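You operate a simulated robot arm through the tools that you are given. There is no shell and no other tool. Be economical: measure what you need, move in short steps, check, and stop when the job is done.

Carry out the task below with a simulated two-armed robot. There is one attempt and no reset: what you move stays moved.

TASK
Take the black plug and leave it on the shelf of the end table. Then take the black cable from the top of the packing bench and put it on the shelf under the line one conveyor. Then close the press tray. Then put the tabbed card from the top of the packing bench on the shelf of the small table. Keep to this order. The press tray goes toward x -1.0, y +0.0, z +0.0 (a direction in the base frame), to its stop.

The check looks at the end state, three seconds after you hand in, the way a careful person would. Anything else that was tipped, shoved, dropped, spilled or broken makes it a failure.

THE ROBOT
Two 7-joint arms with two-finger parallel grippers on one trunk, on a base that drives. Base frame: it is fixed to the floor where the robot stands at the start and does not move with it; the origin is under the middle of the robot, x ahead of it, y to its left, z up. Lengths are in cm, angles in degrees, forces in N, time in s.
The left shoulder is at the start at [6, 14.3, 93.1], the right one opposite. With the tool pointing down near the work surface each hand reaches from about 30 to 72 cm from the robot's upright axis, wherever it stands, measured 20 degrees to its own side. Places, roughly: black plug (6x6x5 cm) [60, 0, 90]; cable [50, 0, 100]; press tray [90, -50, 90]; shelf of the end table [160, -220, 20]; shelf of the small table [60, 290, 30]; shelf under the line one conveyor (24x58 cm) [176, -142, 30]; tabbed card (12x10x3 cm) [60, -140, 90]. Payload 1.57 kg a hand.
The TCP of each hand is the grasp point between the finger pads, 3 cm short of the fingertips. In the tool frame z runs along the fingers and y along their closing line. Largest opening 11 cm; finger width 2.4, thickness 1.2; the body of the gripper, 4.8 by 11.2 cm, starts 7.8 cm behind the TCP.
Orientation is that of the tool frame in the base frame, as [roll, pitch, yaw] about the fixed x, y, z axes, in that order (R = Rz(yaw) Ry(pitch) Rx(roll)). With the fingers straight down and closing along the base's y, the tool's x points along the base's -x, its y along +y and its z along -z.

THE INTERFACE
- The arms move only by the tool play_rows. It takes "left_steps", "right_steps" or both (then of equal length, played together; a hand with none holds still); each is a list of rows, each a list of 7 numbers: the shift along the tool's x, y, z in units of 20 mm (1.0 is 20 mm), then the turn, a rotation vector about the tool's x, y, z in units of 5 degrees (1.0 is 5 degrees), then the closure, from 0 (fully open) to 1 (shut). In form: [[x, y, z, wx, wy, wz, claw], ...]. A call has 1 to 20 rows; each row shifts and turns the commanded pose from where the row before left it, along the tool's axes as they then stand. A call with a number of a shift or a turn outside -1 to 1 is refused whole. Each row takes 0.2 s and may step no farther than 5 cm and 8.6 degrees from the row before; otherwise, or with a gripper value out of range, the whole call is refused. Where a pose cannot be reached the arm comes as near as it can. A force on the tool above 40 N (or 10 N above the force at the start of the call, whichever is more), or a blocked arm, ends the call early, and 0.2 s more pass. Each finger travels about 4.5 cm/s and halts on what it meets, pressing with about 40 N; the grip force reading is that of the motor and also rises with nothing between the fingers. The clock runs only during rows and for 0.2 s after the last one: add rows that do not move to give the fingers time. The reply holds the time, the measured pose of the TCP, the force on the tool along the base axes, the opening and the grip force, in the units named above and with some noise, with the torque about the TCP (base axes, N m) and any sound that the robot's microphone picked up.
- Cameras (640 x 400 px; columns grow to the right, rows downward): "scene" is now at [5.13, -1.97, 154.74]; the picture's right is [-0.25, -0.97, 0.00], its down [-0.67, 0.17, -0.72] and it looks along [0.70, -0.18, -0.69] (base axes); focal length 267 px, centre (320, 200). "left" rides on the left gripper at [7, -1.6, -14.1] in its tool frame; the picture's right is [0.23, 0.97, 0.00], its down [-0.86, 0.20, -0.48] and it looks along [-0.47, 0.11, 0.88] (tool axes); focal length 222 px, centre (320, 200). "right" rides on the right gripper at [7, 1.6, -14.1] in its tool frame; the picture's right is [-0.23, 0.97, 0.00], its down [-0.85, -0.20, -0.48] and it looks along [-0.47, -0.11, 0.88] (tool axes); focal length 222 px, centre (320, 200). There is no depth. A picture from a camera that has moved, and an enlarged one, comes with that camera's place and axes in the base frame and with its lens.
- grab_frame(camera): a new picture of that camera. It takes no simulated time.
- lift_body(by): slides the trunk up (or, below 0, down) by that many cm; the arms and the scene camera ride with it, the base frame stays. It gives what a move gives, with no picture.
- drive_base(legs): drives the robot by 1 to 6 legs, each [ahead, left, turn to the left] in cm, cm and degrees, along the robot's own axes; the way and the turn of a leg run together, so that a leg with both is an arc; at most 150 cm and 180 degrees a leg. The arms and the cameras ride along, it lands a little off, and it stops where it bumps. It gives what a move gives.
- head_to(pan, tilt): turns the head with the scene camera to pan (to the left, within 86 degrees either way) and tilt (down, from -29 to 69), counted from straight ahead of the robot. It gives what a move gives.
- zoom(camera, box): a new picture of the part [left, top, right, bottom] of that camera's present view, enlarged. It takes no simulated time.
- close_job(): hands the job in; it is judged then, once.

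Go step by step. Nothing tells you exact positions but the pictures and the camera data: compare them with the known pose of the tool, close in by small moves and look again before you grip or let go. The budget is 165 turns and 130 pictures, counting those below and the enlarged ones. Unless the task says otherwise, let go and move clear before handing in, and close with one line.

The tools are called after "Call:" as a command line: name --argument value ..., lists and objects as JSON in quotes. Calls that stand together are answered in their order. play_rows: Moves the arms, as the interface text tells. Its arguments: {"type":"object","properties":{"left_steps":{"type":"array","items":{"type":"array","items":{"type":"number"}}},"right_steps":{"type":"array","items":{"type":"array","items":{"type":"number"}}}},"required":[]} The other tools are called the same way: lift_body (by) slides the trunk up or down; drive_base (legs) drives the base; head_to (pan, tilt) turns the head that bears the scene camera; grab_frame (camera) takes a picture; zoom (camera, box) takes an enlarged picture of a part of a camera's view; close_job () hands the job in.

At the start:

```text
t: 0.0
left_tool_pos: [44.95, 10.41, 106.53]
left_orientation: [180.0, 0.0, 180.0]
left_contact_force: [-0.4, -0.5, -0.5]
left_ft_torque: [0.01, 0.01, -0.02]
left_grip_width: 11.0
left_finger_force: 0.0
right_tool_pos: [42.99, -31.58, 112.51]
right_orientation: [180.0, 0.0, -179.9]
right_contact_force: [-0.3, 0.7, -0.4]
right_ft_torque: [0.03, 0.0, 0.03]
right_grip_width: 10.99
right_finger_force: 0.0
trunk travel left (down, up): [-52.9, 6.1]
robot x, y, heading: [-0.09, 0.08, -0.0]
head pan, tilt: [-14.6, 43.7]
```

scene: 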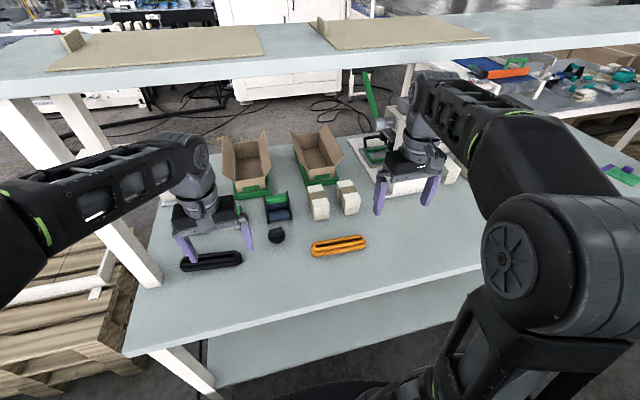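
right: 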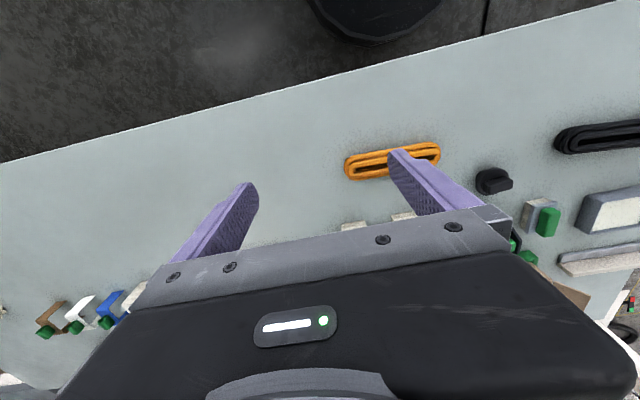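
left: 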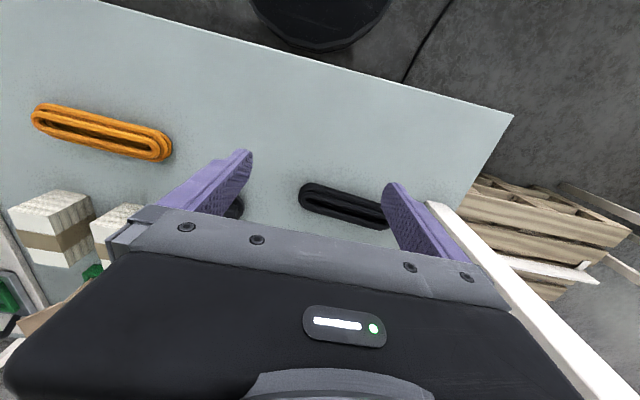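

I see the packing bench ahead with the black plug at about (60, -2), and a black cable and an orange one beside it. I'll take a closer look, then survey the room.

Call:
zoom --camera "scene" --box '[160, 130, 400, 280]'

Call:
head_to --pan -60 --tilt 25

Call:
grab_frame --camera "scene"

```text
2.67 times, centred on (280, 205) of scene
camera zoom: at [5.13, -1.97, 154.74], right [-0.25, -0.97, 0.0], down [-0.67, 0.17, -0.72], along [0.7, -0.18, -0.69], focal length 711 px, centre (427, 187)
```

zoom: 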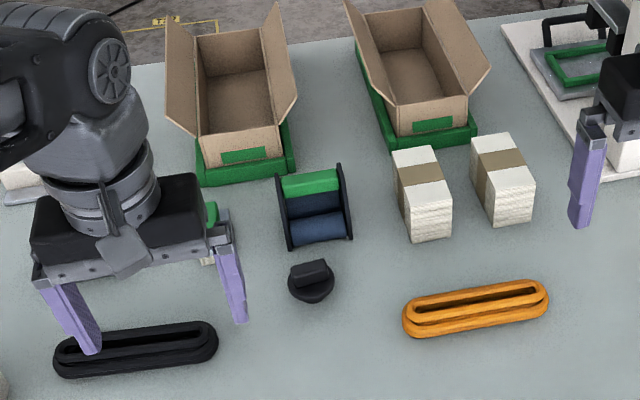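

```text
t: 1.1
left_tool_pos: [44.99, 10.38, 106.34]
left_orientation: [180.0, 0.0, 180.0]
left_contact_force: [-0.4, -0.8, 0.7]
left_ft_torque: [0.02, -0.01, 0.02]
left_grip_width: 11.0
left_finger_force: 0.0
right_tool_pos: [42.92, -31.6, 112.63]
right_orientation: [180.0, 0.0, 179.9]
right_contact_force: [0.0, -0.1, 0.3]
right_ft_torque: [0.02, 0.01, -0.01]
right_grip_width: 10.97
right_finger_force: 0.0
trunk travel left (down, up): [-52.9, 6.1]
robot x, y, heading: [0.11, 0.22, -0.0]
head pan, tilt: [-60.0, 25.0]
```

```text
125 pictures are left
camera scene: at [1.78, -7.88, 157.61], right [-0.87, -0.5, 0.0], down [-0.21, 0.37, -0.91], along [0.45, -0.78, -0.42], focal length 267 px, centre (320, 200)
```

scene: 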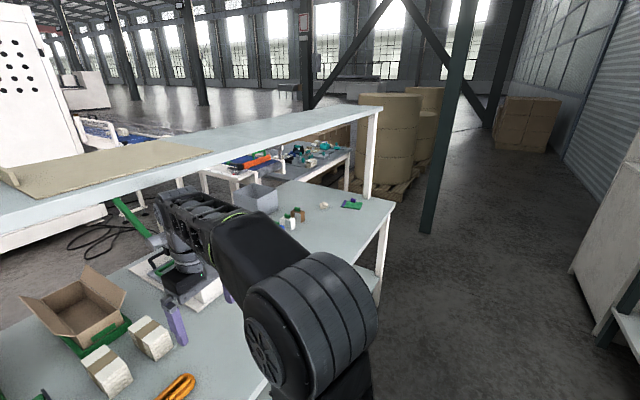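

The bench runs far to the right; the card is at its far right end. I'll look around further for the end table, conveyor and small table.

Call:
zoom --camera "scene" --box '[180, 100, 420, 250]'

Call:
head_to --pan -35 --tilt 15

Call:
grab_frame --camera "scene"

Call:
head_to --pan 70 --tilt 20

Call:
grab_frame --camera "scene"

```text
2.67 times, centred on (300, 175) of scene
camera zoom: at [1.78, -7.88, 157.61], right [-0.87, -0.5, 0.0], down [-0.21, 0.37, -0.91], along [0.45, -0.78, -0.42], focal length 711 px, centre (373, 267)
```

zoom: 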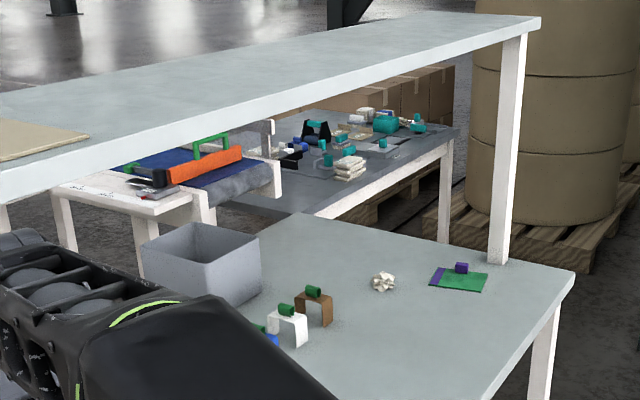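

```text
t: 2.0
left_tool_pos: [44.97, 10.38, 106.51]
left_orientation: [179.9, 0.1, -179.9]
left_contact_force: [0.4, 0.4, -0.5]
left_ft_torque: [-0.01, 0.02, -0.01]
left_grip_width: 11.0
left_finger_force: 0.1
right_tool_pos: [42.84, -31.58, 112.53]
right_orientation: [-179.9, 0.0, -179.9]
right_contact_force: [0.8, 0.3, 0.1]
right_ft_torque: [0.0, 0.02, 0.01]
right_grip_width: 11.0
right_finger_force: 0.0
trunk travel left (down, up): [-52.9, 6.1]
robot x, y, heading: [0.02, 0.1, -0.1]
head pan, tilt: [-35.0, 15.0]
```

```text
123 pictures are left
camera scene: at [4.81, -5.27, 159.23], right [-0.57, -0.82, 0.0], down [-0.21, 0.15, -0.97], along [0.79, -0.55, -0.26], focal length 267 px, centre (320, 200)
```

scene: 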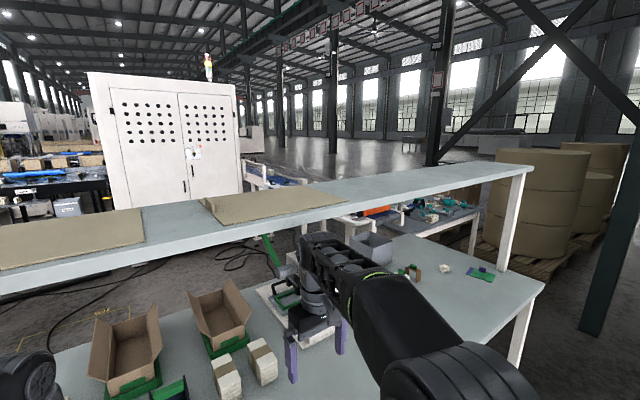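

```text
t: 3.8
left_tool_pos: [45.07, 10.35, 106.58]
left_orientation: [-180.0, 0.1, 180.0]
left_contact_force: [-1.0, 0.0, -0.2]
left_ft_torque: [0.01, -0.01, -0.02]
left_grip_width: 10.99
left_finger_force: 0.1
right_tool_pos: [42.89, -31.59, 112.62]
right_orientation: [180.0, -0.1, 179.9]
right_contact_force: [-0.5, 0.6, 0.4]
right_ft_torque: [0.01, 0.03, -0.01]
right_grip_width: 11.03
right_finger_force: 0.0
trunk travel left (down, up): [-52.9, 6.1]
robot x, y, heading: [0.34, 0.12, 0.1]
head pan, tilt: [70.0, 20.0]
```

```text
122 pictures are left
camera scene: at [0.35, 8.85, 158.42], right [0.94, -0.34, 0.0], down [-0.12, -0.32, -0.94], along [0.32, 0.88, -0.34], focal length 267 px, centre (320, 200)
```

scene: 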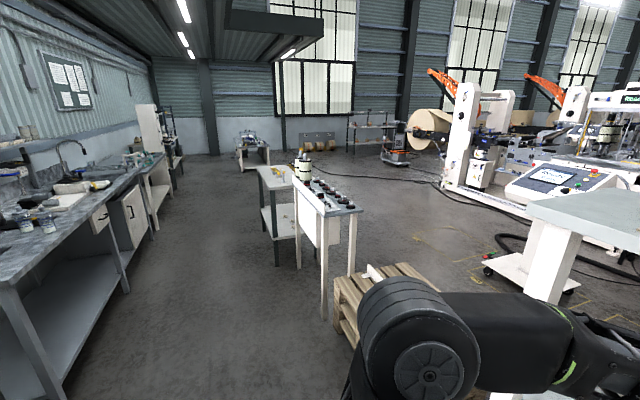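

The end table and conveyor are behind the bench to the right, and the small table is to the far left. I'll shift the base right so the plug lies in front of the left arm, then look at the plug and the press.

Call:
drive_base --legs '[[0, -22, 0]]'

Call:
head_to --pan 0 --tilt 45

Call:
grab_frame --camera "scene"

Call:
grab_frame --camera "left"

```text
t: 5.5
left_tool_pos: [44.92, -12.03, 106.41]
left_orientation: [179.9, -0.1, 179.9]
left_contact_force: [-0.2, -0.9, -0.2]
left_ft_torque: [0.05, -0.01, -0.01]
left_grip_width: 11.01
left_finger_force: 0.1
right_tool_pos: [42.85, -54.0, 112.54]
right_orientation: [-180.0, 0.0, 179.8]
right_contact_force: [-0.6, -1.1, -0.2]
right_ft_torque: [0.02, 0.01, 0.02]
right_grip_width: 11.02
right_finger_force: 0.1
trunk travel left (down, up): [-52.9, 6.1]
robot x, y, heading: [-0.19, -22.44, -0.1]
head pan, tilt: [70.0, 20.0]
```

```text
t: 7.0
left_tool_pos: [44.9, -12.02, 106.53]
left_orientation: [-180.0, 0.0, 179.9]
left_contact_force: [0.5, 0.1, 0.0]
left_ft_torque: [0.0, 0.0, 0.0]
left_grip_width: 10.98
left_finger_force: 0.1
right_tool_pos: [42.69, -53.91, 112.65]
right_orientation: [180.0, 0.0, 179.7]
right_contact_force: [1.0, 0.7, 0.4]
right_ft_torque: [0.01, 0.0, 0.0]
right_grip_width: 11.01
right_finger_force: 0.0
trunk travel left (down, up): [-52.9, 6.1]
robot x, y, heading: [0.1, -22.03, -0.2]
head pan, tilt: [0.0, 45.0]
```

```text
121 pictures are left
camera scene: at [5.27, -22.15, 154.56], right [0.0, -1.0, 0.0], down [-0.71, 0.0, -0.71], along [0.71, 0.0, -0.71], focal length 267 px, centre (320, 200)
```

scene: 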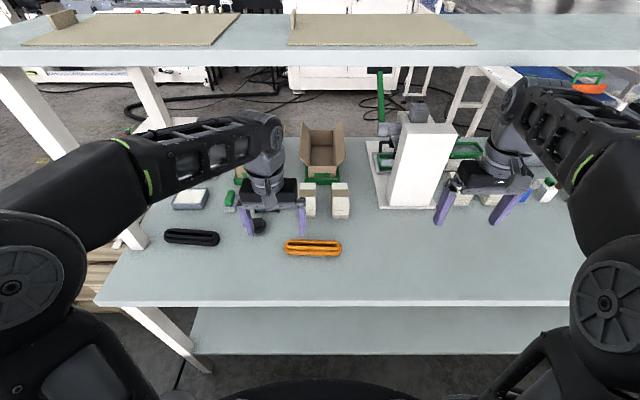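

```text
120 pictures are left
camera left: at [38.12, -13.62, 120.74], right [-0.22, 0.97, 0.0], down [0.86, 0.2, 0.48], along [0.47, 0.11, -0.88], focal length 222 px, centre (320, 200)
```

left: 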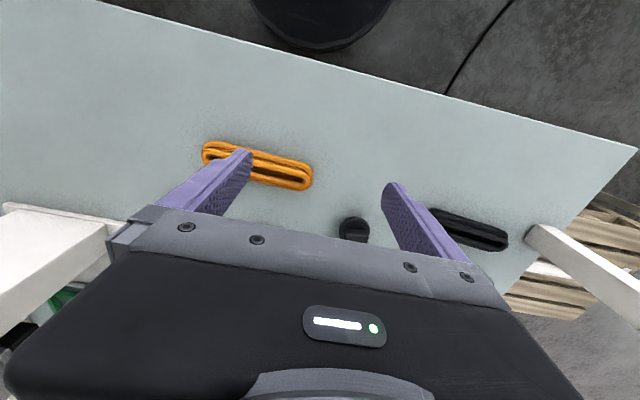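

The plug is at about (60.3, -2.5). I'll tilt the left hand 45° forward and go to a staging pose behind and above the plug.

Call:
play_rows --left_steps '[[0, 0, 0, 0, -1, 0, 0], [0, 0, 0, 0, -1, 0, 0], [0, 0, 0, 0, -1, 0, 0], [0, 0, 0, 0, -1, 0, 0], [0, 0, 0, 0, -1, 0, 0], [0, 0, 0, 0, -1, 0, 0], [0, 0, 0, 0, -1, 0, 0], [0, 0, 0, 0, -1, 0, 0], [0, 0, 0, 0, -1, 0, 0], [0.2, 0.95, 1, 0, 0, 0, 0], [0.2, 0.95, 1, 0, 0, 0, 0], [0.2, 0.95, 1, 0, 0, 0, 0], [0.2, 0.95, 1, 0, 0, 0, 0], [0.2, 0.95, 1, 0, 0, 0, 0]]'

Call:
grab_frame --camera "left"

Call:
zoom --camera "scene" --box '[160, 130, 400, 280]'

```text
t: 9.9
left_tool_pos: [50.51, -2.58, 98.01]
left_orientation: [-179.9, 45.1, 179.8]
left_contact_force: [0.4, -0.1, 1.3]
left_ft_torque: [0.0, -0.03, 0.04]
left_grip_width: 10.99
left_finger_force: 0.1
right_tool_pos: [42.83, -53.87, 112.71]
right_orientation: [179.9, 0.0, 179.8]
right_contact_force: [0.2, 0.1, -0.7]
right_ft_torque: [0.0, 0.03, 0.0]
right_grip_width: 11.03
right_finger_force: 0.1
trunk travel left (down, up): [-52.9, 6.1]
robot x, y, heading: [0.24, -22.1, 0.0]
head pan, tilt: [0.0, 45.0]
```

```text
119 pictures are left
camera left: at [35.72, -4.09, 103.17], right [-0.16, 0.97, -0.16], down [0.27, 0.2, 0.94], along [0.95, 0.11, -0.29], focal length 222 px, centre (320, 200)
```

left: 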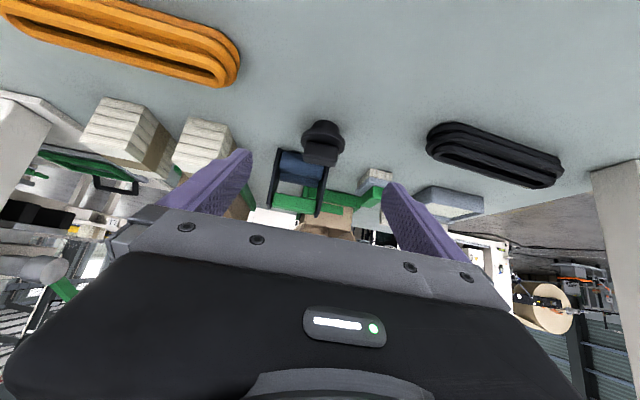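

```text
2.67 times, centred on (280, 205) of scene
camera zoom: at [5.31, -22.13, 154.55], right [0.0, -1.0, 0.0], down [-0.71, 0.0, -0.71], along [0.71, 0.0, -0.71], focal length 711 px, centre (427, 187)
```

zoom: 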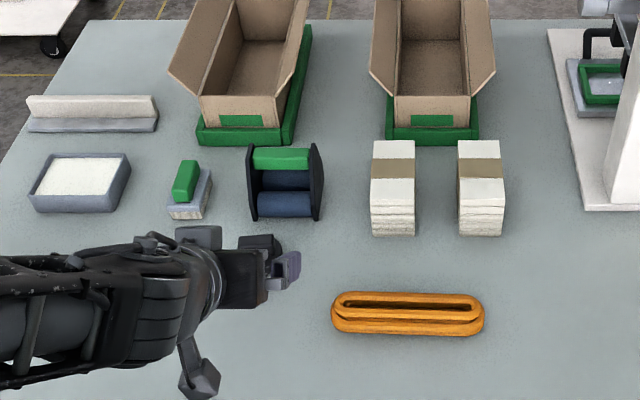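

The plug is centred between the fingers at about (60.4, -2.2). I'll advance along the tool axis 12 cm and look before closing.

Call:
play_rows --left_steps '[[0, 0.03, 1, 0, 0, 0, 0], [0, 0.03, 1, 0, 0, 0, 0], [0, 0.03, 1, 0, 0, 0, 0], [0, 0.03, 1, 0, 0, 0, 0], [0, 0.03, 1, 0, 0, 0, 0], [0, 0, 0.9, 0, 0, 0, 0]]'

Call:
grab_frame --camera "left"

Call:
zoom --camera "scene" --box '[200, 160, 320, 260]'

```text
t: 11.3
left_tool_pos: [59.02, -2.14, 89.58]
left_orientation: [-180.0, 45.0, 179.9]
left_contact_force: [-0.6, 0.0, -0.2]
left_ft_torque: [0.02, -0.03, -0.02]
left_grip_width: 11.02
left_finger_force: 0.0
right_tool_pos: [42.9, -53.92, 112.58]
right_orientation: [180.0, 0.0, 179.9]
right_contact_force: [0.1, -0.1, 0.3]
right_ft_torque: [-0.02, -0.03, -0.03]
right_grip_width: 11.01
right_finger_force: 0.0
trunk travel left (down, up): [-52.9, 6.1]
robot x, y, heading: [0.14, -22.01, -0.3]
head pan, tilt: [0.0, 45.0]
```

```text
117 pictures are left
camera left: at [44.13, -3.78, 94.8], right [-0.16, 0.97, -0.16], down [0.27, 0.2, 0.94], along [0.95, 0.11, -0.29], focal length 222 px, centre (320, 200)
```

left: 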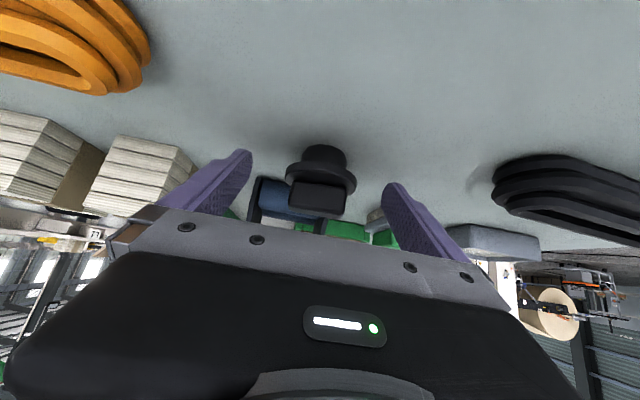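

```text
4.00 times, centred on (260, 210) of scene
camera zoom: at [5.31, -22.14, 154.56], right [0.0, -1.0, 0.0], down [-0.71, 0.0, -0.71], along [0.71, 0.0, -0.71], focal length 1066 px, centre (560, 160)
```

zoom: 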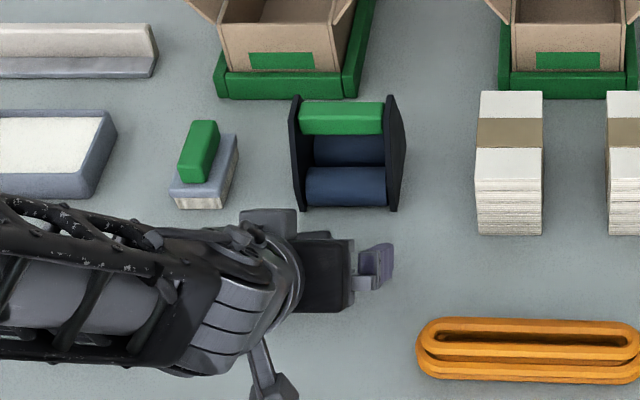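

The plug sits between the pads (stem below, wider flange, block on top). Closing.

Call:
play_rows --left_steps '[[0, 0, 0, 0, 0, 0, 1], [0, 0, 0, 0, 0, 0, 1], [0, 0, 0, 0, 0, 0, 1], [0, 0, 0, 0, 0, 0, 1], [0, 0, 0, 0, 0, 0, 1], [0, 0, 0, 0, 0, 0, 1]]'

Call:
grab_frame --camera "left"

```text
t: 12.8
left_tool_pos: [58.96, -2.21, 89.67]
left_orientation: [-180.0, 44.9, 179.9]
left_contact_force: [0.2, -0.4, 0.5]
left_ft_torque: [0.0, 0.05, 0.01]
left_grip_width: 5.37
left_finger_force: 39.3
right_tool_pos: [42.85, -53.84, 112.67]
right_orientation: [179.9, 0.0, 179.8]
right_contact_force: [0.2, 0.5, 0.3]
right_ft_torque: [0.03, -0.01, 0.0]
right_grip_width: 11.0
right_finger_force: 0.1
trunk travel left (down, up): [-52.9, 6.1]
robot x, y, heading: [-0.15, -22.29, -0.2]
head pan, tilt: [0.0, 45.0]
```

```text
115 pictures are left
camera left: at [44.09, -3.8, 94.84], right [-0.16, 0.97, -0.16], down [0.27, 0.2, 0.94], along [0.95, 0.11, -0.29], focal length 222 px, centre (320, 200)
```

left: 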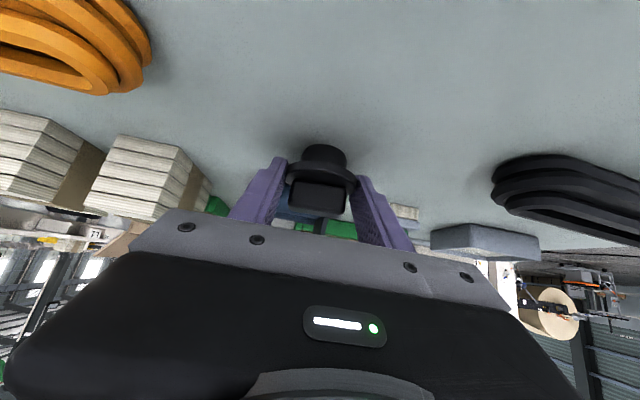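

The plug is held by its flange. I'll lift it 10 cm and draw it back toward the robot.

Call:
play_rows --left_steps '[[-0.7, 0, -0.7, 0, 0, 0, 1], [-0.7, 0, -0.7, 0, 0, 0, 1], [-0.7, 0, -0.7, 0, 0, 0, 1], [-0.7, 0, -0.7, 0, 0, 0, 1], [-0.7, 0, -0.7, 0, 0, 0, 1], [0.7, 0, -0.7, 0, 0, 0, 1], [0.7, 0, -0.7, 0, 0, 0, 1], [0.7, 0, -0.7, 0, 0, 0, 1], [0.7, 0, -0.7, 0, 0, 0, 1], [0.7, 0, -0.7, 0, 0, 0, 1], [0.7, 0, -0.7, 0, 0, 0, 1], [0.7, 0, -0.7, 0, 0, 0, 1], [0.7, 0, -0.7, 0, 0, 0, 1], [0.7, 0, -0.7, 0, 0, 0, 1]]'

Call:
grab_frame --camera "left"

Call:
grab_frame --camera "scene"

```text
t: 15.8
left_tool_pos: [46.24, -2.02, 101.85]
left_orientation: [180.0, 45.0, 179.8]
left_contact_force: [0.1, 0.1, -1.3]
left_ft_torque: [0.0, -0.02, 0.03]
left_grip_width: 5.34
left_finger_force: 40.1
left hand out of reach, approached as far as the arm can: row 12, 13, 14
right_tool_pos: [42.76, -53.92, 112.64]
right_orientation: [180.0, 0.0, 179.8]
right_contact_force: [-0.8, 0.1, 0.3]
right_ft_torque: [-0.02, -0.02, 0.0]
right_grip_width: 11.01
right_finger_force: 0.0
trunk travel left (down, up): [-52.9, 6.1]
robot x, y, heading: [-0.19, -22.57, -0.2]
head pan, tilt: [0.0, 45.0]
```

```text
114 pictures are left
camera left: at [31.41, -3.65, 107.03], right [-0.16, 0.97, -0.16], down [0.27, 0.2, 0.94], along [0.95, 0.11, -0.29], focal length 222 px, centre (320, 200)
```

left: 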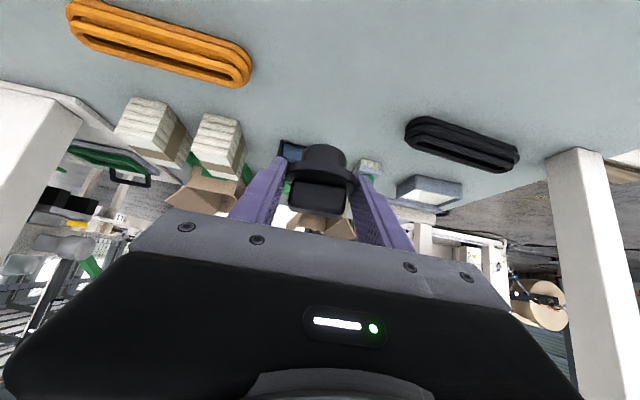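

```text
113 pictures are left
camera scene: at [5.23, -22.16, 154.56], right [0.0, -1.0, 0.0], down [-0.71, 0.0, -0.71], along [0.71, 0.0, -0.71], focal length 267 px, centre (320, 200)
```

scene: 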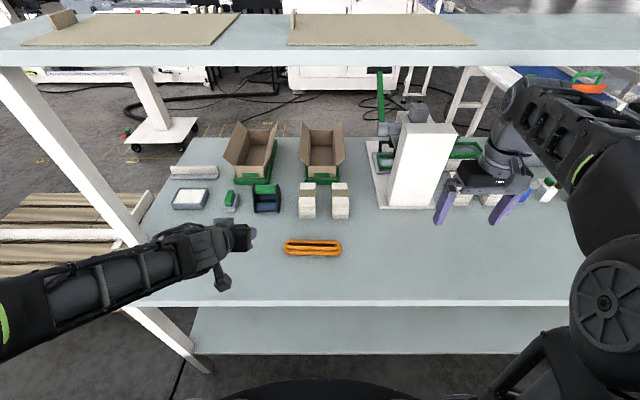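

The plug is held and the carried pose is good. I'll back off from the bench and drive right, past the bench end, then look at the end table.

Call:
drive_base --legs '[[-35, 0, 0], [0, -100, 0], [0, -92, 0]]'

Call:
head_to --pan 0 --tilt 22

Call:
grab_frame --camera "scene"

```text
t: 27.2
left_tool_pos: [10.19, -192.53, 101.65]
left_orientation: [180.0, 44.9, -179.8]
left_contact_force: [-0.7, 0.1, 0.5]
left_ft_torque: [-0.01, 0.03, 0.02]
left_grip_width: 5.38
left_finger_force: 39.7
right_tool_pos: [7.06, -244.49, 112.74]
right_orientation: [-180.0, 0.0, -179.9]
right_contact_force: [0.3, -0.9, -0.4]
right_ft_torque: [-0.01, 0.03, 0.02]
right_grip_width: 10.99
right_finger_force: 0.1
trunk travel left (down, up): [-52.9, 6.1]
robot x, y, heading: [-35.73, -213.35, 0.4]
head pan, tilt: [0.0, 45.0]
```

```text
t: 28.1
left_tool_pos: [10.21, -192.42, 101.81]
left_orientation: [180.0, 44.9, -180.0]
left_contact_force: [-0.6, -1.1, 0.9]
left_ft_torque: [-0.01, 0.02, 0.01]
left_grip_width: 5.37
left_finger_force: 39.7
right_tool_pos: [7.01, -244.44, 112.54]
right_orientation: [180.0, 0.1, -179.9]
right_contact_force: [1.6, 0.6, 0.5]
right_ft_torque: [-0.02, 0.02, -0.01]
right_grip_width: 10.99
right_finger_force: 0.0
trunk travel left (down, up): [-52.9, 6.1]
robot x, y, heading: [-35.97, -212.76, 0.1]
head pan, tilt: [0.0, 22.0]
```

```text
112 pictures are left
camera scene: at [-29.5, -212.87, 158.09], right [0.0, -1.0, 0.0], down [-0.38, 0.0, -0.93], along [0.93, 0.0, -0.38], focal length 267 px, centre (320, 200)
```

scene: 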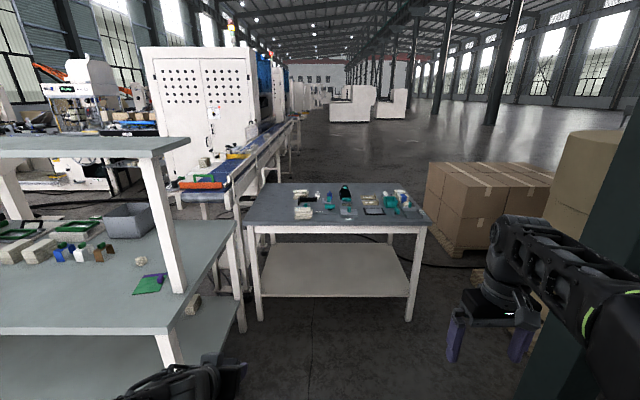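

The end table is ahead, with its shelf from about x 123 to 197 and y -170 to -277 and plenty of room under its top. Before driving through the gap I'll check clearance to the column on the right and the bench on the left.

Call:
head_to --pan -50 --tilt 40

Call:
grab_frame --camera "scene"

Call:
head_to --pan 45 --tilt 45

Call:
grab_frame --camera "scene"

```text
t: 29.2
left_tool_pos: [10.26, -192.43, 101.83]
left_orientation: [180.0, 44.8, -179.9]
left_contact_force: [-0.4, 0.6, -0.3]
left_ft_torque: [-0.01, 0.03, 0.01]
left_grip_width: 5.34
left_finger_force: 40.1
right_tool_pos: [7.2, -244.42, 112.63]
right_orientation: [-180.0, -0.1, -179.9]
right_contact_force: [0.0, -0.5, 0.2]
right_ft_torque: [0.0, 0.03, -0.01]
right_grip_width: 10.98
right_finger_force: 0.1
trunk travel left (down, up): [-52.9, 6.1]
robot x, y, heading: [-35.84, -212.97, -0.0]
head pan, tilt: [-50.0, 40.0]
```

```text
111 pictures are left
camera scene: at [-33.3, -219.39, 155.28], right [-0.76, -0.65, 0.0], down [-0.41, 0.49, -0.77], along [0.49, -0.59, -0.64], focal length 267 px, centre (320, 200)
```

scene: 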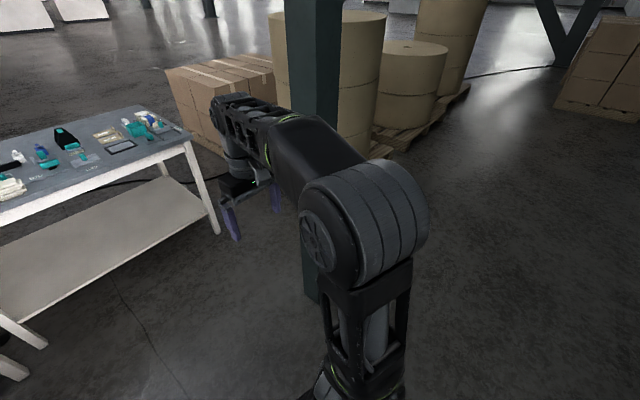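

```text
t: 30.9
left_tool_pos: [10.2, -192.53, 102.01]
left_orientation: [-179.9, 44.9, -179.9]
left_contact_force: [0.4, 0.5, -1.2]
left_ft_torque: [0.04, -0.03, 0.01]
left_grip_width: 5.35
left_finger_force: 40.1
right_tool_pos: [7.15, -244.45, 112.63]
right_orientation: [180.0, 0.0, -179.8]
right_contact_force: [-0.5, 1.1, 0.6]
right_ft_torque: [0.01, -0.01, 0.0]
right_grip_width: 11.01
right_finger_force: 0.0
trunk travel left (down, up): [-52.9, 6.1]
robot x, y, heading: [-35.94, -212.97, 0.1]
head pan, tilt: [45.0, 45.0]
```

```text
110 pictures are left
camera scene: at [-33.04, -207.13, 154.56], right [0.71, -0.71, 0.0], down [-0.5, -0.5, -0.71], along [0.5, 0.5, -0.71], focal length 267 px, centre (320, 200)
```

scene: 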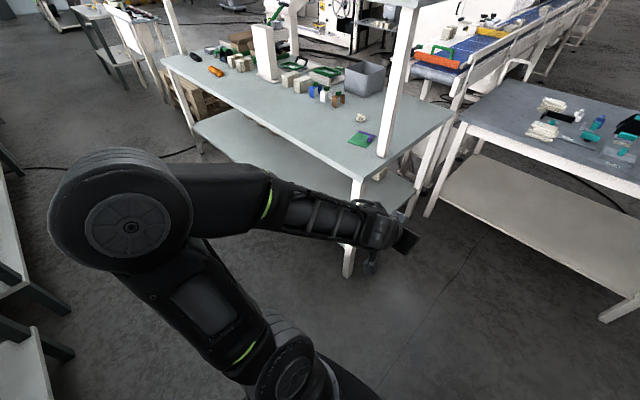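

The elbows stick out (about 50 cm left, 40 right), so I'll pass the column and then the bench post in an offset path, stopping short of the end table.

Call:
drive_base --legs '[[0, -5, 0], [69, 0, 0], [0, -17, 0], [25, 0, 0]]'

Call:
head_to --pan 10 --tilt 45

Call:
grab_frame --camera "scene"

```text
t: 37.8
left_tool_pos: [104.89, -214.26, 101.73]
left_orientation: [179.9, 44.9, -179.9]
left_contact_force: [1.4, -0.7, 0.3]
left_ft_torque: [0.03, 0.0, -0.01]
left_grip_width: 5.37
left_finger_force: 40.4
right_tool_pos: [101.74, -266.12, 112.54]
right_orientation: [180.0, -0.1, -180.0]
right_contact_force: [-0.7, -0.3, 0.2]
right_ft_torque: [0.0, 0.02, 0.0]
right_grip_width: 11.04
right_finger_force: 0.1
trunk travel left (down, up): [-52.9, 6.1]
robot x, y, heading: [58.62, -234.54, -0.1]
head pan, tilt: [45.0, 45.0]
```

```text
t: 38.8
left_tool_pos: [104.9, -214.11, 101.81]
left_orientation: [180.0, 44.8, -179.9]
left_contact_force: [0.2, 1.5, -0.6]
left_ft_torque: [0.0, 0.03, -0.05]
left_grip_width: 5.37
left_finger_force: 40.1
right_tool_pos: [101.62, -265.98, 112.63]
right_orientation: [-179.9, 0.0, -180.0]
right_contact_force: [1.3, -0.2, 0.3]
right_ft_torque: [-0.04, 0.0, -0.04]
right_grip_width: 10.99
right_finger_force: 0.1
trunk travel left (down, up): [-52.9, 6.1]
robot x, y, heading: [58.26, -234.51, -0.3]
head pan, tilt: [10.0, 45.0]
```

```text
109 pictures are left
camera scene: at [63.83, -233.02, 154.56], right [0.18, -0.98, 0.0], down [-0.7, -0.12, -0.71], along [0.7, 0.12, -0.71], focal length 267 px, centre (320, 200)
```

scene: 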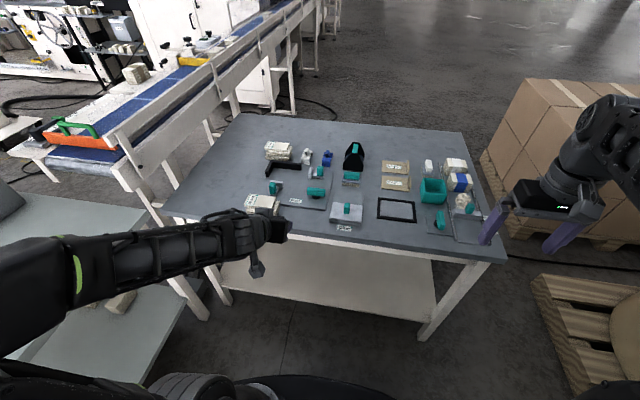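

I'm in front of the end table. I'll lower the trunk fully with the hands still clear of the table's front edge.

Call:
lift_body --by -50

Call:
head_to --pan 10 --tilt 25

Call:
grab_frame --camera "scene"

Call:
grab_frame --camera "left"

```text
refused: -50 is not a number from -40 to 40
```

```text
t: 39.6
left_tool_pos: [104.86, -214.25, 101.74]
left_orientation: [180.0, 44.9, -179.9]
left_contact_force: [0.4, 0.6, -0.5]
left_ft_torque: [-0.03, 0.0, -0.02]
left_grip_width: 5.35
left_finger_force: 40.4
right_tool_pos: [101.61, -266.02, 112.62]
right_orientation: [180.0, 0.0, 179.9]
right_contact_force: [0.2, -0.4, -0.7]
right_ft_torque: [-0.01, -0.02, -0.01]
right_grip_width: 11.0
right_finger_force: 0.1
trunk travel left (down, up): [-52.9, 6.1]
robot x, y, heading: [58.47, -234.08, -0.0]
head pan, tilt: [10.0, 25.0]
```

```text
108 pictures are left
camera scene: at [64.9, -232.84, 157.61], right [0.17, -0.98, 0.0], down [-0.42, -0.07, -0.91], along [0.89, 0.16, -0.42], focal length 267 px, centre (320, 200)
```

scene: 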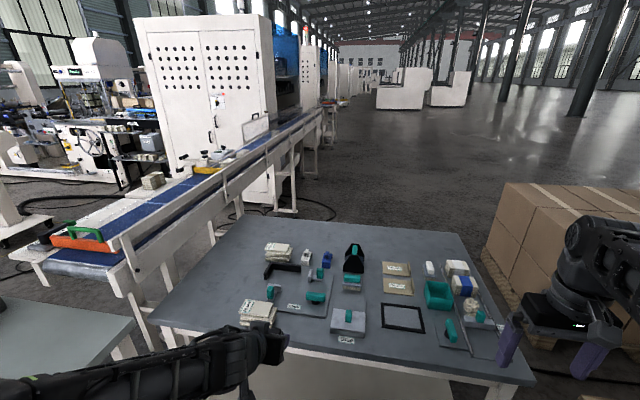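

```text
107 pictures are left
camera left: at [90.07, -215.83, 107.01], right [-0.16, 0.97, -0.16], down [0.27, 0.2, 0.94], along [0.95, 0.11, -0.29], focal length 222 px, centre (320, 200)
```

left: 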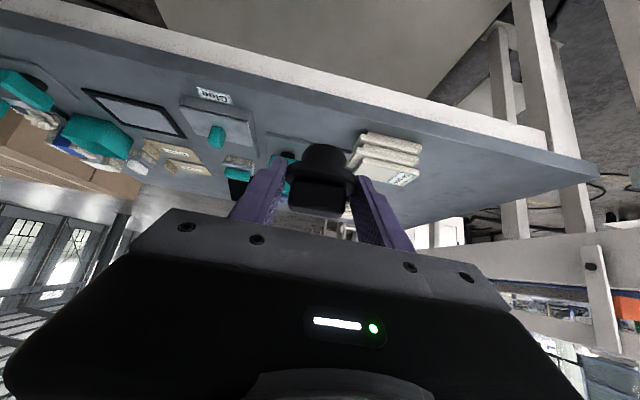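

Lift commands are limited to 40 cm, so I'll lower in two steps; the table edge is at about x 120 and the hands are clear of it.

Call:
lift_body --by -40

Call:
lift_body --by -10

Call:
grab_frame --camera "scene"

Call:
grab_frame --camera "left"

```text
t: 43.4
left_tool_pos: [104.79, -214.16, 61.8]
left_orientation: [180.0, 44.8, -179.8]
left_contact_force: [0.1, 0.2, -0.6]
left_ft_torque: [0.0, -0.04, 0.0]
left_grip_width: 5.38
left_finger_force: 39.9
right_tool_pos: [101.64, -266.0, 72.56]
right_orientation: [180.0, 0.1, -180.0]
right_contact_force: [0.6, -0.3, -0.2]
right_ft_torque: [-0.04, 0.0, 0.0]
right_grip_width: 11.02
right_finger_force: 0.1
trunk travel left (down, up): [-12.9, 46.1]
robot x, y, heading: [58.37, -234.32, 0.1]
head pan, tilt: [10.0, 25.0]
```

```text
t: 44.8
left_tool_pos: [104.83, -214.11, 51.72]
left_orientation: [-180.0, 44.9, -179.9]
left_contact_force: [-0.1, 0.1, -1.2]
left_ft_torque: [0.01, 0.04, 0.02]
left_grip_width: 5.36
left_finger_force: 39.8
right_tool_pos: [101.55, -266.1, 62.69]
right_orientation: [-180.0, 0.0, 179.9]
right_contact_force: [-0.8, 0.1, -0.1]
right_ft_torque: [0.01, 0.0, 0.01]
right_grip_width: 11.03
right_finger_force: 0.1
trunk travel left (down, up): [-2.9, 56.1]
robot x, y, heading: [58.57, -234.63, -0.0]
head pan, tilt: [10.0, 25.0]
```

```text
106 pictures are left
camera scene: at [64.9, -232.84, 107.62], right [0.17, -0.98, 0.0], down [-0.42, -0.07, -0.91], along [0.89, 0.16, -0.42], focal length 267 px, centre (320, 200)
```

scene: 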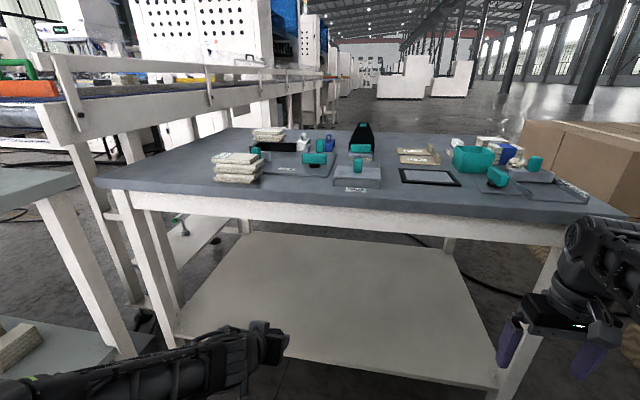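

```text
105 pictures are left
camera left: at [90.07, -215.83, 57.01], right [-0.16, 0.97, -0.16], down [0.27, 0.2, 0.94], along [0.95, 0.11, -0.29], focal length 222 px, centre (320, 200)
```

left: 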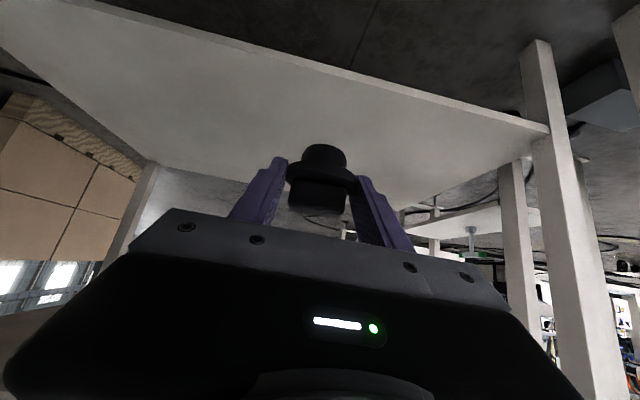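

The shelf is empty and clear. I'll draw the right hand back 10 cm, then drive ahead so the left hand can reach about 15 cm in.

Call:
play_rows --right_steps '[[1, 0, 0, 0, 0, 0, 0], [1, 0, 0, 0, 0, 0, 0], [1, 0, 0, 0, 0, 0, 0], [1, 0, 0, 0, 0, 0, 0], [1, 0, 0, 0, 0, 0, 0]]'

Call:
drive_base --legs '[[16, 0, 0]]'

Call:
grab_frame --camera "left"

Call:
grab_frame --camera "scene"

```text
t: 46.0
left_tool_pos: [104.92, -214.2, 51.84]
left_orientation: [180.0, 45.0, -179.9]
left_contact_force: [-0.2, 0.1, 0.0]
left_ft_torque: [-0.03, 0.04, 0.01]
left_grip_width: 5.36
left_finger_force: 40.4
right_tool_pos: [91.64, -266.08, 62.7]
right_orientation: [-180.0, 0.0, -180.0]
right_contact_force: [0.3, -0.4, 0.0]
right_ft_torque: [-0.01, 0.03, 0.0]
right_grip_width: 11.0
right_finger_force: 0.2
trunk travel left (down, up): [-2.9, 56.1]
robot x, y, heading: [58.93, -234.59, -0.1]
head pan, tilt: [10.0, 25.0]
```

```text
t: 47.4
left_tool_pos: [120.94, -214.22, 51.76]
left_orientation: [-180.0, 44.9, -179.9]
left_contact_force: [0.7, 0.8, 0.3]
left_ft_torque: [0.02, -0.04, 0.0]
left_grip_width: 5.39
left_finger_force: 40.1
right_tool_pos: [107.83, -266.22, 62.57]
right_orientation: [-179.9, 0.0, -180.0]
right_contact_force: [0.2, 0.3, -0.4]
right_ft_torque: [0.01, -0.01, -0.01]
right_grip_width: 10.99
right_finger_force: 0.0
trunk travel left (down, up): [-2.9, 56.1]
robot x, y, heading: [75.0, -234.54, 0.0]
head pan, tilt: [10.0, 25.0]
```

```text
104 pictures are left
camera left: at [106.21, -215.86, 57.01], right [-0.16, 0.97, -0.16], down [0.27, 0.2, 0.94], along [0.95, 0.11, -0.29], focal length 222 px, centre (320, 200)
```

left: 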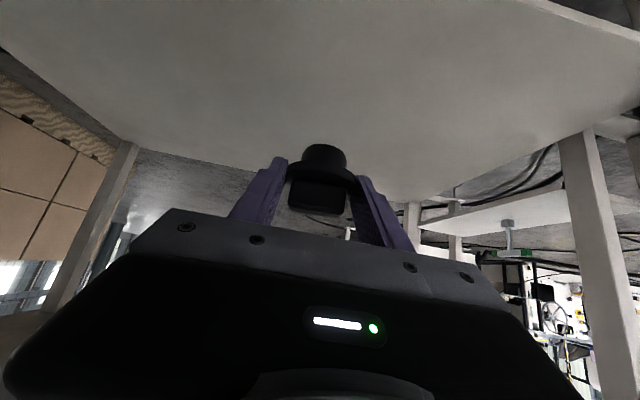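

```text
103 pictures are left
camera scene: at [81.02, -232.84, 107.61], right [0.17, -0.98, 0.0], down [-0.42, -0.07, -0.91], along [0.89, 0.16, -0.42], focal length 267 px, centre (320, 200)
```

scene: 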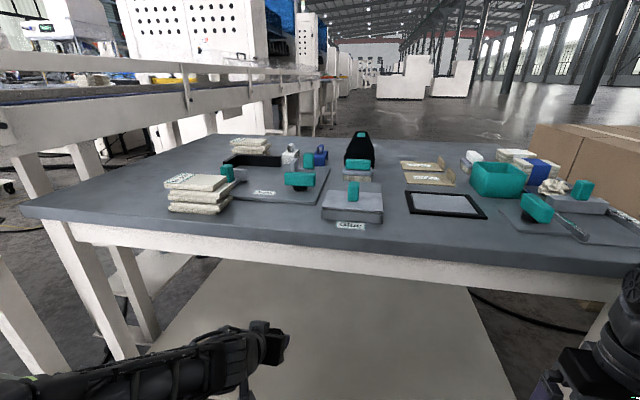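

Now I'll advance the hand diagonally down under the tabletop to above the shelf.

Call:
play_rows --left_steps '[[0, 0, 1, 0, 0, 0, 1], [0, 0, 1, 0, 0, 0, 1], [0, 0, 1, 0, 0, 0, 1], [0, 0, 1, 0, 0, 0, 1], [0, 0, 1, 0, 0, 0, 1], [0, 0, 1, 0, 0, 0, 1], [0, 0, 1, 0, 0, 0, 1], [0, 0, 1, 0, 0, 0, 1], [0, 0, 1, 0, 0, 0, 1], [0, 0, 1, 0, 0, 0, 1], [0, 0, 1, 0, 0, 0, 1], [0, 0, 1, 0, 0, 0, 1], [0, 0, 1, 0, 0, 0, 1]]'

Call:
grab_frame --camera "left"

Call:
head_to --pan 10 --tilt 50

Call:
grab_frame --camera "scene"

```text
t: 50.2
left_tool_pos: [139.45, -214.27, 33.32]
left_orientation: [179.9, 44.9, 180.0]
left_contact_force: [0.4, 0.0, -0.8]
left_ft_torque: [0.02, -0.02, 0.03]
left_grip_width: 5.36
left_finger_force: 39.4
right_tool_pos: [107.64, -266.19, 62.6]
right_orientation: [180.0, -0.1, 180.0]
right_contact_force: [0.0, -0.1, -0.4]
right_ft_torque: [0.05, 0.03, -0.02]
right_grip_width: 10.99
right_finger_force: 0.0
trunk travel left (down, up): [-2.9, 56.1]
robot x, y, heading: [74.73, -234.59, -0.0]
head pan, tilt: [10.0, 25.0]
```

```text
102 pictures are left
camera left: at [124.76, -215.84, 38.58], right [-0.16, 0.97, -0.16], down [0.27, 0.2, 0.94], along [0.95, 0.11, -0.29], focal length 222 px, centre (320, 200)
```

left: 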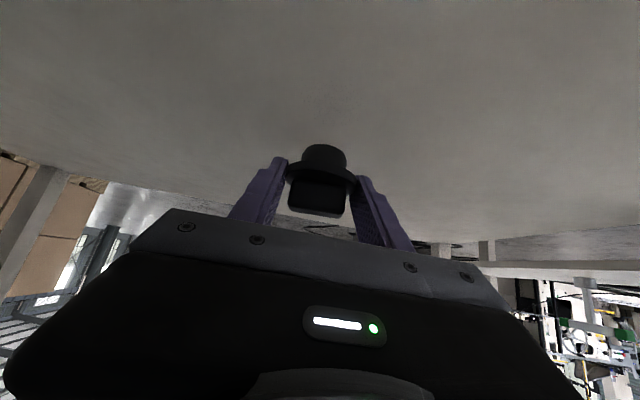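

```text
t: 51.1
left_tool_pos: [139.51, -214.19, 33.28]
left_orientation: [-180.0, 45.0, 180.0]
left_contact_force: [0.9, -0.1, -0.6]
left_ft_torque: [-0.02, 0.0, -0.01]
left_grip_width: 5.36
left_finger_force: 39.8
right_tool_pos: [107.73, -266.22, 62.57]
right_orientation: [180.0, 0.0, -180.0]
right_contact_force: [0.0, -0.8, -0.5]
right_ft_torque: [-0.01, -0.01, -0.01]
right_grip_width: 11.0
right_finger_force: 0.0
trunk travel left (down, up): [-2.9, 56.1]
robot x, y, heading: [74.62, -234.12, -0.1]
head pan, tilt: [10.0, 50.0]
```

```text
101 pictures are left
camera scene: at [79.55, -233.11, 103.87], right [0.17, -0.98, 0.0], down [-0.75, -0.13, -0.64], along [0.63, 0.11, -0.77], focal length 267 px, centre (320, 200)
```

scene: 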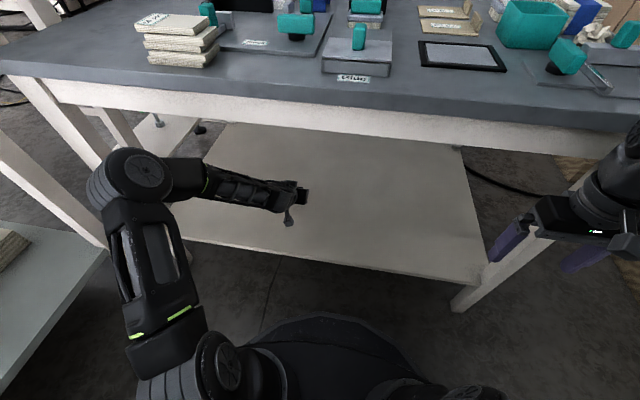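

The hand is over the shelf. I'll lower it, then feel for contact in small steps.

Call:
play_rows --left_steps '[[0.7, 0, 0.7, 0, 0, 0, 1], [0.7, 0, 0.7, 0, 0, 0, 1], [0.7, 0, 0.7, 0, 0, 0, 1], [0.7, 0, 0.7, 0, 0, 0, 1]]'

Call:
grab_frame --camera "left"

```text
t: 52.0
left_tool_pos: [140.24, -214.38, 27.96]
left_orientation: [179.8, 46.5, 179.5]
left_contact_force: [-0.1, 0.3, 18.7]
left_ft_torque: [-0.12, -0.07, -0.01]
left_grip_width: 5.34
left_finger_force: 39.9
right_tool_pos: [107.69, -266.23, 62.64]
right_orientation: [-180.0, 0.1, 180.0]
right_contact_force: [-0.3, 0.3, 0.1]
right_ft_torque: [0.0, 0.02, -0.02]
right_grip_width: 11.02
right_finger_force: 0.1
trunk travel left (down, up): [-2.9, 56.1]
robot x, y, heading: [74.79, -234.67, -0.2]
head pan, tilt: [10.0, 50.0]
stopped in row 4 (left hand): the force on the tool passed its limit (the readings are from after the stop); the commanded pose is now the measured one
```

```text
100 pictures are left
camera left: at [125.29, -216.09, 32.7], right [-0.15, 0.98, -0.16], down [0.24, 0.19, 0.95], along [0.96, 0.11, -0.26], focal length 222 px, centre (320, 200)
```

left: 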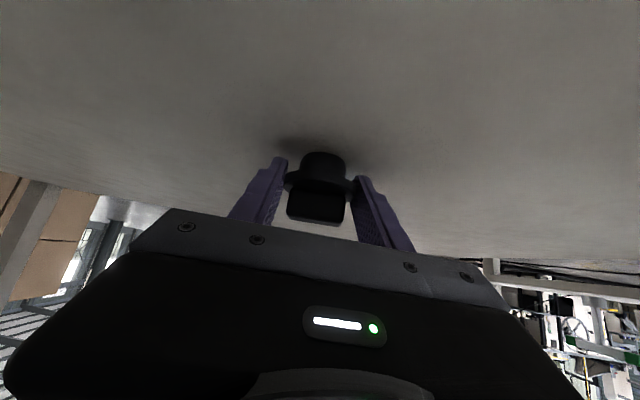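

Contact at z 28: the plug's foot is on the shelf. I'll relieve the pressure a little and open.

Call:
play_rows --left_steps '[[-0.08, 0, -0.08, 0, 0, 0, 1], [0, 0, 0, 0, 0, 0, 1], [0, 0, 0, 0, 0, 0, 0.4], [0, 0, 0, 0, 0, 0, 0.2], [0, 0, 0, 0, 0, 0, 0], [0, 0, 0, 0, 0, 0, 0]]'

Call:
grab_frame --camera "left"

```text
t: 53.4
left_tool_pos: [140.13, -213.18, 28.07]
left_orientation: [178.7, 46.6, -179.9]
left_contact_force: [-15.7, 11.6, 21.5]
left_ft_torque: [-0.74, 0.09, -0.55]
left_grip_width: 10.0
left_finger_force: 0.0
right_tool_pos: [107.71, -266.01, 62.65]
right_orientation: [-179.9, 0.1, -179.8]
right_contact_force: [0.1, 0.3, 0.5]
right_ft_torque: [0.0, -0.01, -0.02]
right_grip_width: 10.99
right_finger_force: 0.0
trunk travel left (down, up): [-2.9, 56.1]
robot x, y, heading: [74.4, -234.29, 0.1]
head pan, tilt: [10.0, 50.0]
stopped in row 6 (left hand): the force on the tool passed its limit (the readings are from after the stop); the commanded pose is now the measured one
```

```text
99 pictures are left
camera left: at [125.22, -215.23, 32.76], right [-0.17, 0.97, -0.15], down [0.24, 0.19, 0.95], along [0.96, 0.13, -0.26], focal length 222 px, centre (320, 200)
```

left: 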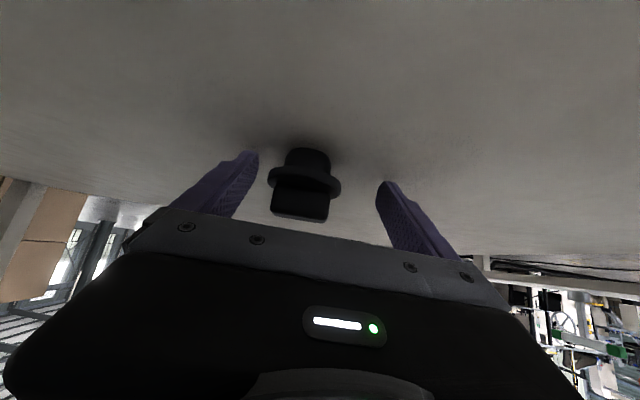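

The plug has been released and stands upright, but the tool still feels a push. I'll rise slowly and see if the force fades.

Call:
play_rows --left_steps '[[-0.15, 0, -0.14, 0, 0, 0, 0], [-0.15, 0, -0.14, 0, 0, 0, 0], [-0.15, 0, -0.14, 0, 0, 0, 0]]'

Call:
grab_frame --camera "left"

Call:
zoom --camera "scene" --box '[60, 120, 380, 320]'

```text
t: 54.2
left_tool_pos: [140.16, -213.59, 28.94]
left_orientation: [179.1, 46.3, 180.0]
left_contact_force: [-0.9, -0.5, -0.3]
left_ft_torque: [0.0, 0.01, 0.0]
left_grip_width: 11.0
left_finger_force: 0.0
right_tool_pos: [107.94, -266.06, 62.67]
right_orientation: [180.0, 0.0, -179.9]
right_contact_force: [0.3, -0.5, 1.0]
right_ft_torque: [0.02, -0.06, 0.01]
right_grip_width: 11.0
right_finger_force: 0.1
trunk travel left (down, up): [-2.9, 56.1]
robot x, y, heading: [74.44, -234.62, 0.2]
head pan, tilt: [10.0, 50.0]
```

```text
98 pictures are left
camera left: at [125.19, -215.5, 33.8], right [-0.17, 0.97, -0.15], down [0.24, 0.19, 0.95], along [0.96, 0.12, -0.27], focal length 222 px, centre (320, 200)
```

left: 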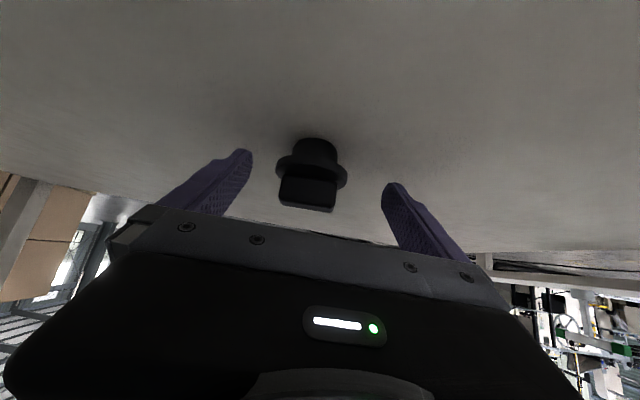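

```text
2.00 times, centred on (220, 220) of scene
camera zoom: at [79.53, -233.06, 103.86], right [0.18, -0.98, 0.0], down [-0.75, -0.13, -0.64], along [0.63, 0.11, -0.77], focal length 533 px, centre (520, 160)
```

zoom: 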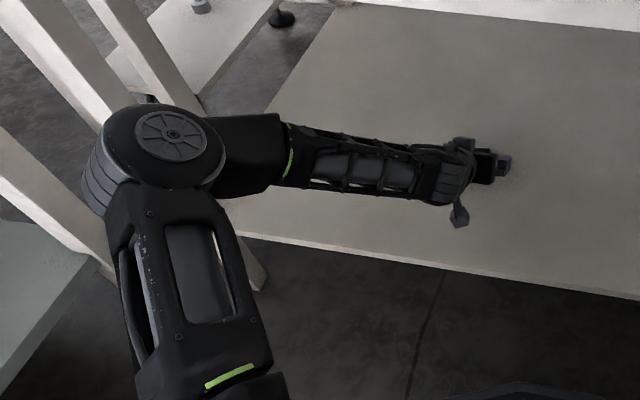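

The plug stands upright on the shelf and the hand is free. I'll back out the way I came.

Call:
play_rows --left_steps '[[-0.7, 0, -0.7, 0, 0, 0, 0], [-0.7, 0, -0.7, 0, 0, 0, 0], [-0.7, 0, -0.7, 0, 0, 0, 0], [0, 0, -1, 0, 0, 0, 0], [0, 0, -1, 0, 0, 0, 0], [0, 0, -1, 0, 0, 0, 0], [0, 0, -1, 0, 0, 0, 0], [0, 0, -1, 0, 0, 0, 0], [0, 0, -1, 0, 0, 0, 0], [0, 0, -1, 0, 0, 0, 0], [0, 0, -1, 0, 0, 0, 0], [0, 0, -1, 0, 0, 0, 0], [0, 0, -1, 0, 0, 0, 0], [0, 0, -1, 0, 0, 0, 0], [0, 0, -1, 0, 0, 0, 0]]'

Call:
grab_frame --camera "left"

```text
t: 57.4
left_tool_pos: [122.63, -214.18, 51.47]
left_orientation: [179.1, 46.4, -180.0]
left_contact_force: [0.0, 0.1, -0.3]
left_ft_torque: [-0.01, 0.0, 0.0]
left_grip_width: 11.01
left_finger_force: 0.0
right_tool_pos: [107.82, -266.03, 62.6]
right_orientation: [-179.9, 0.0, -179.9]
right_contact_force: [-0.4, -0.3, 0.1]
right_ft_torque: [-0.04, 0.02, 0.0]
right_grip_width: 11.02
right_finger_force: 0.1
trunk travel left (down, up): [-2.9, 56.1]
robot x, y, heading: [74.85, -234.39, 0.2]
head pan, tilt: [10.0, 50.0]
```

```text
96 pictures are left
camera left: at [107.76, -216.02, 56.29], right [-0.17, 0.97, -0.15], down [0.24, 0.19, 0.95], along [0.96, 0.12, -0.27], focal length 222 px, centre (320, 200)
```

left: 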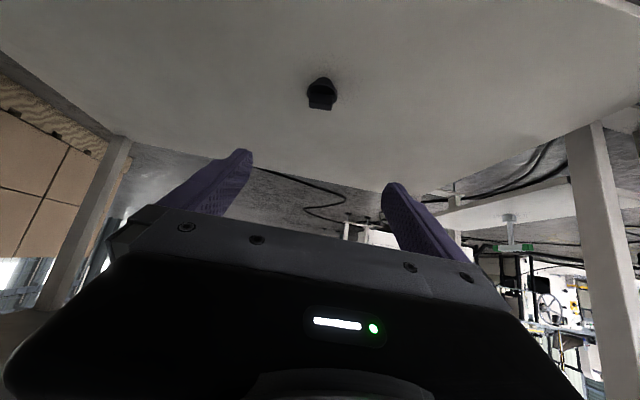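

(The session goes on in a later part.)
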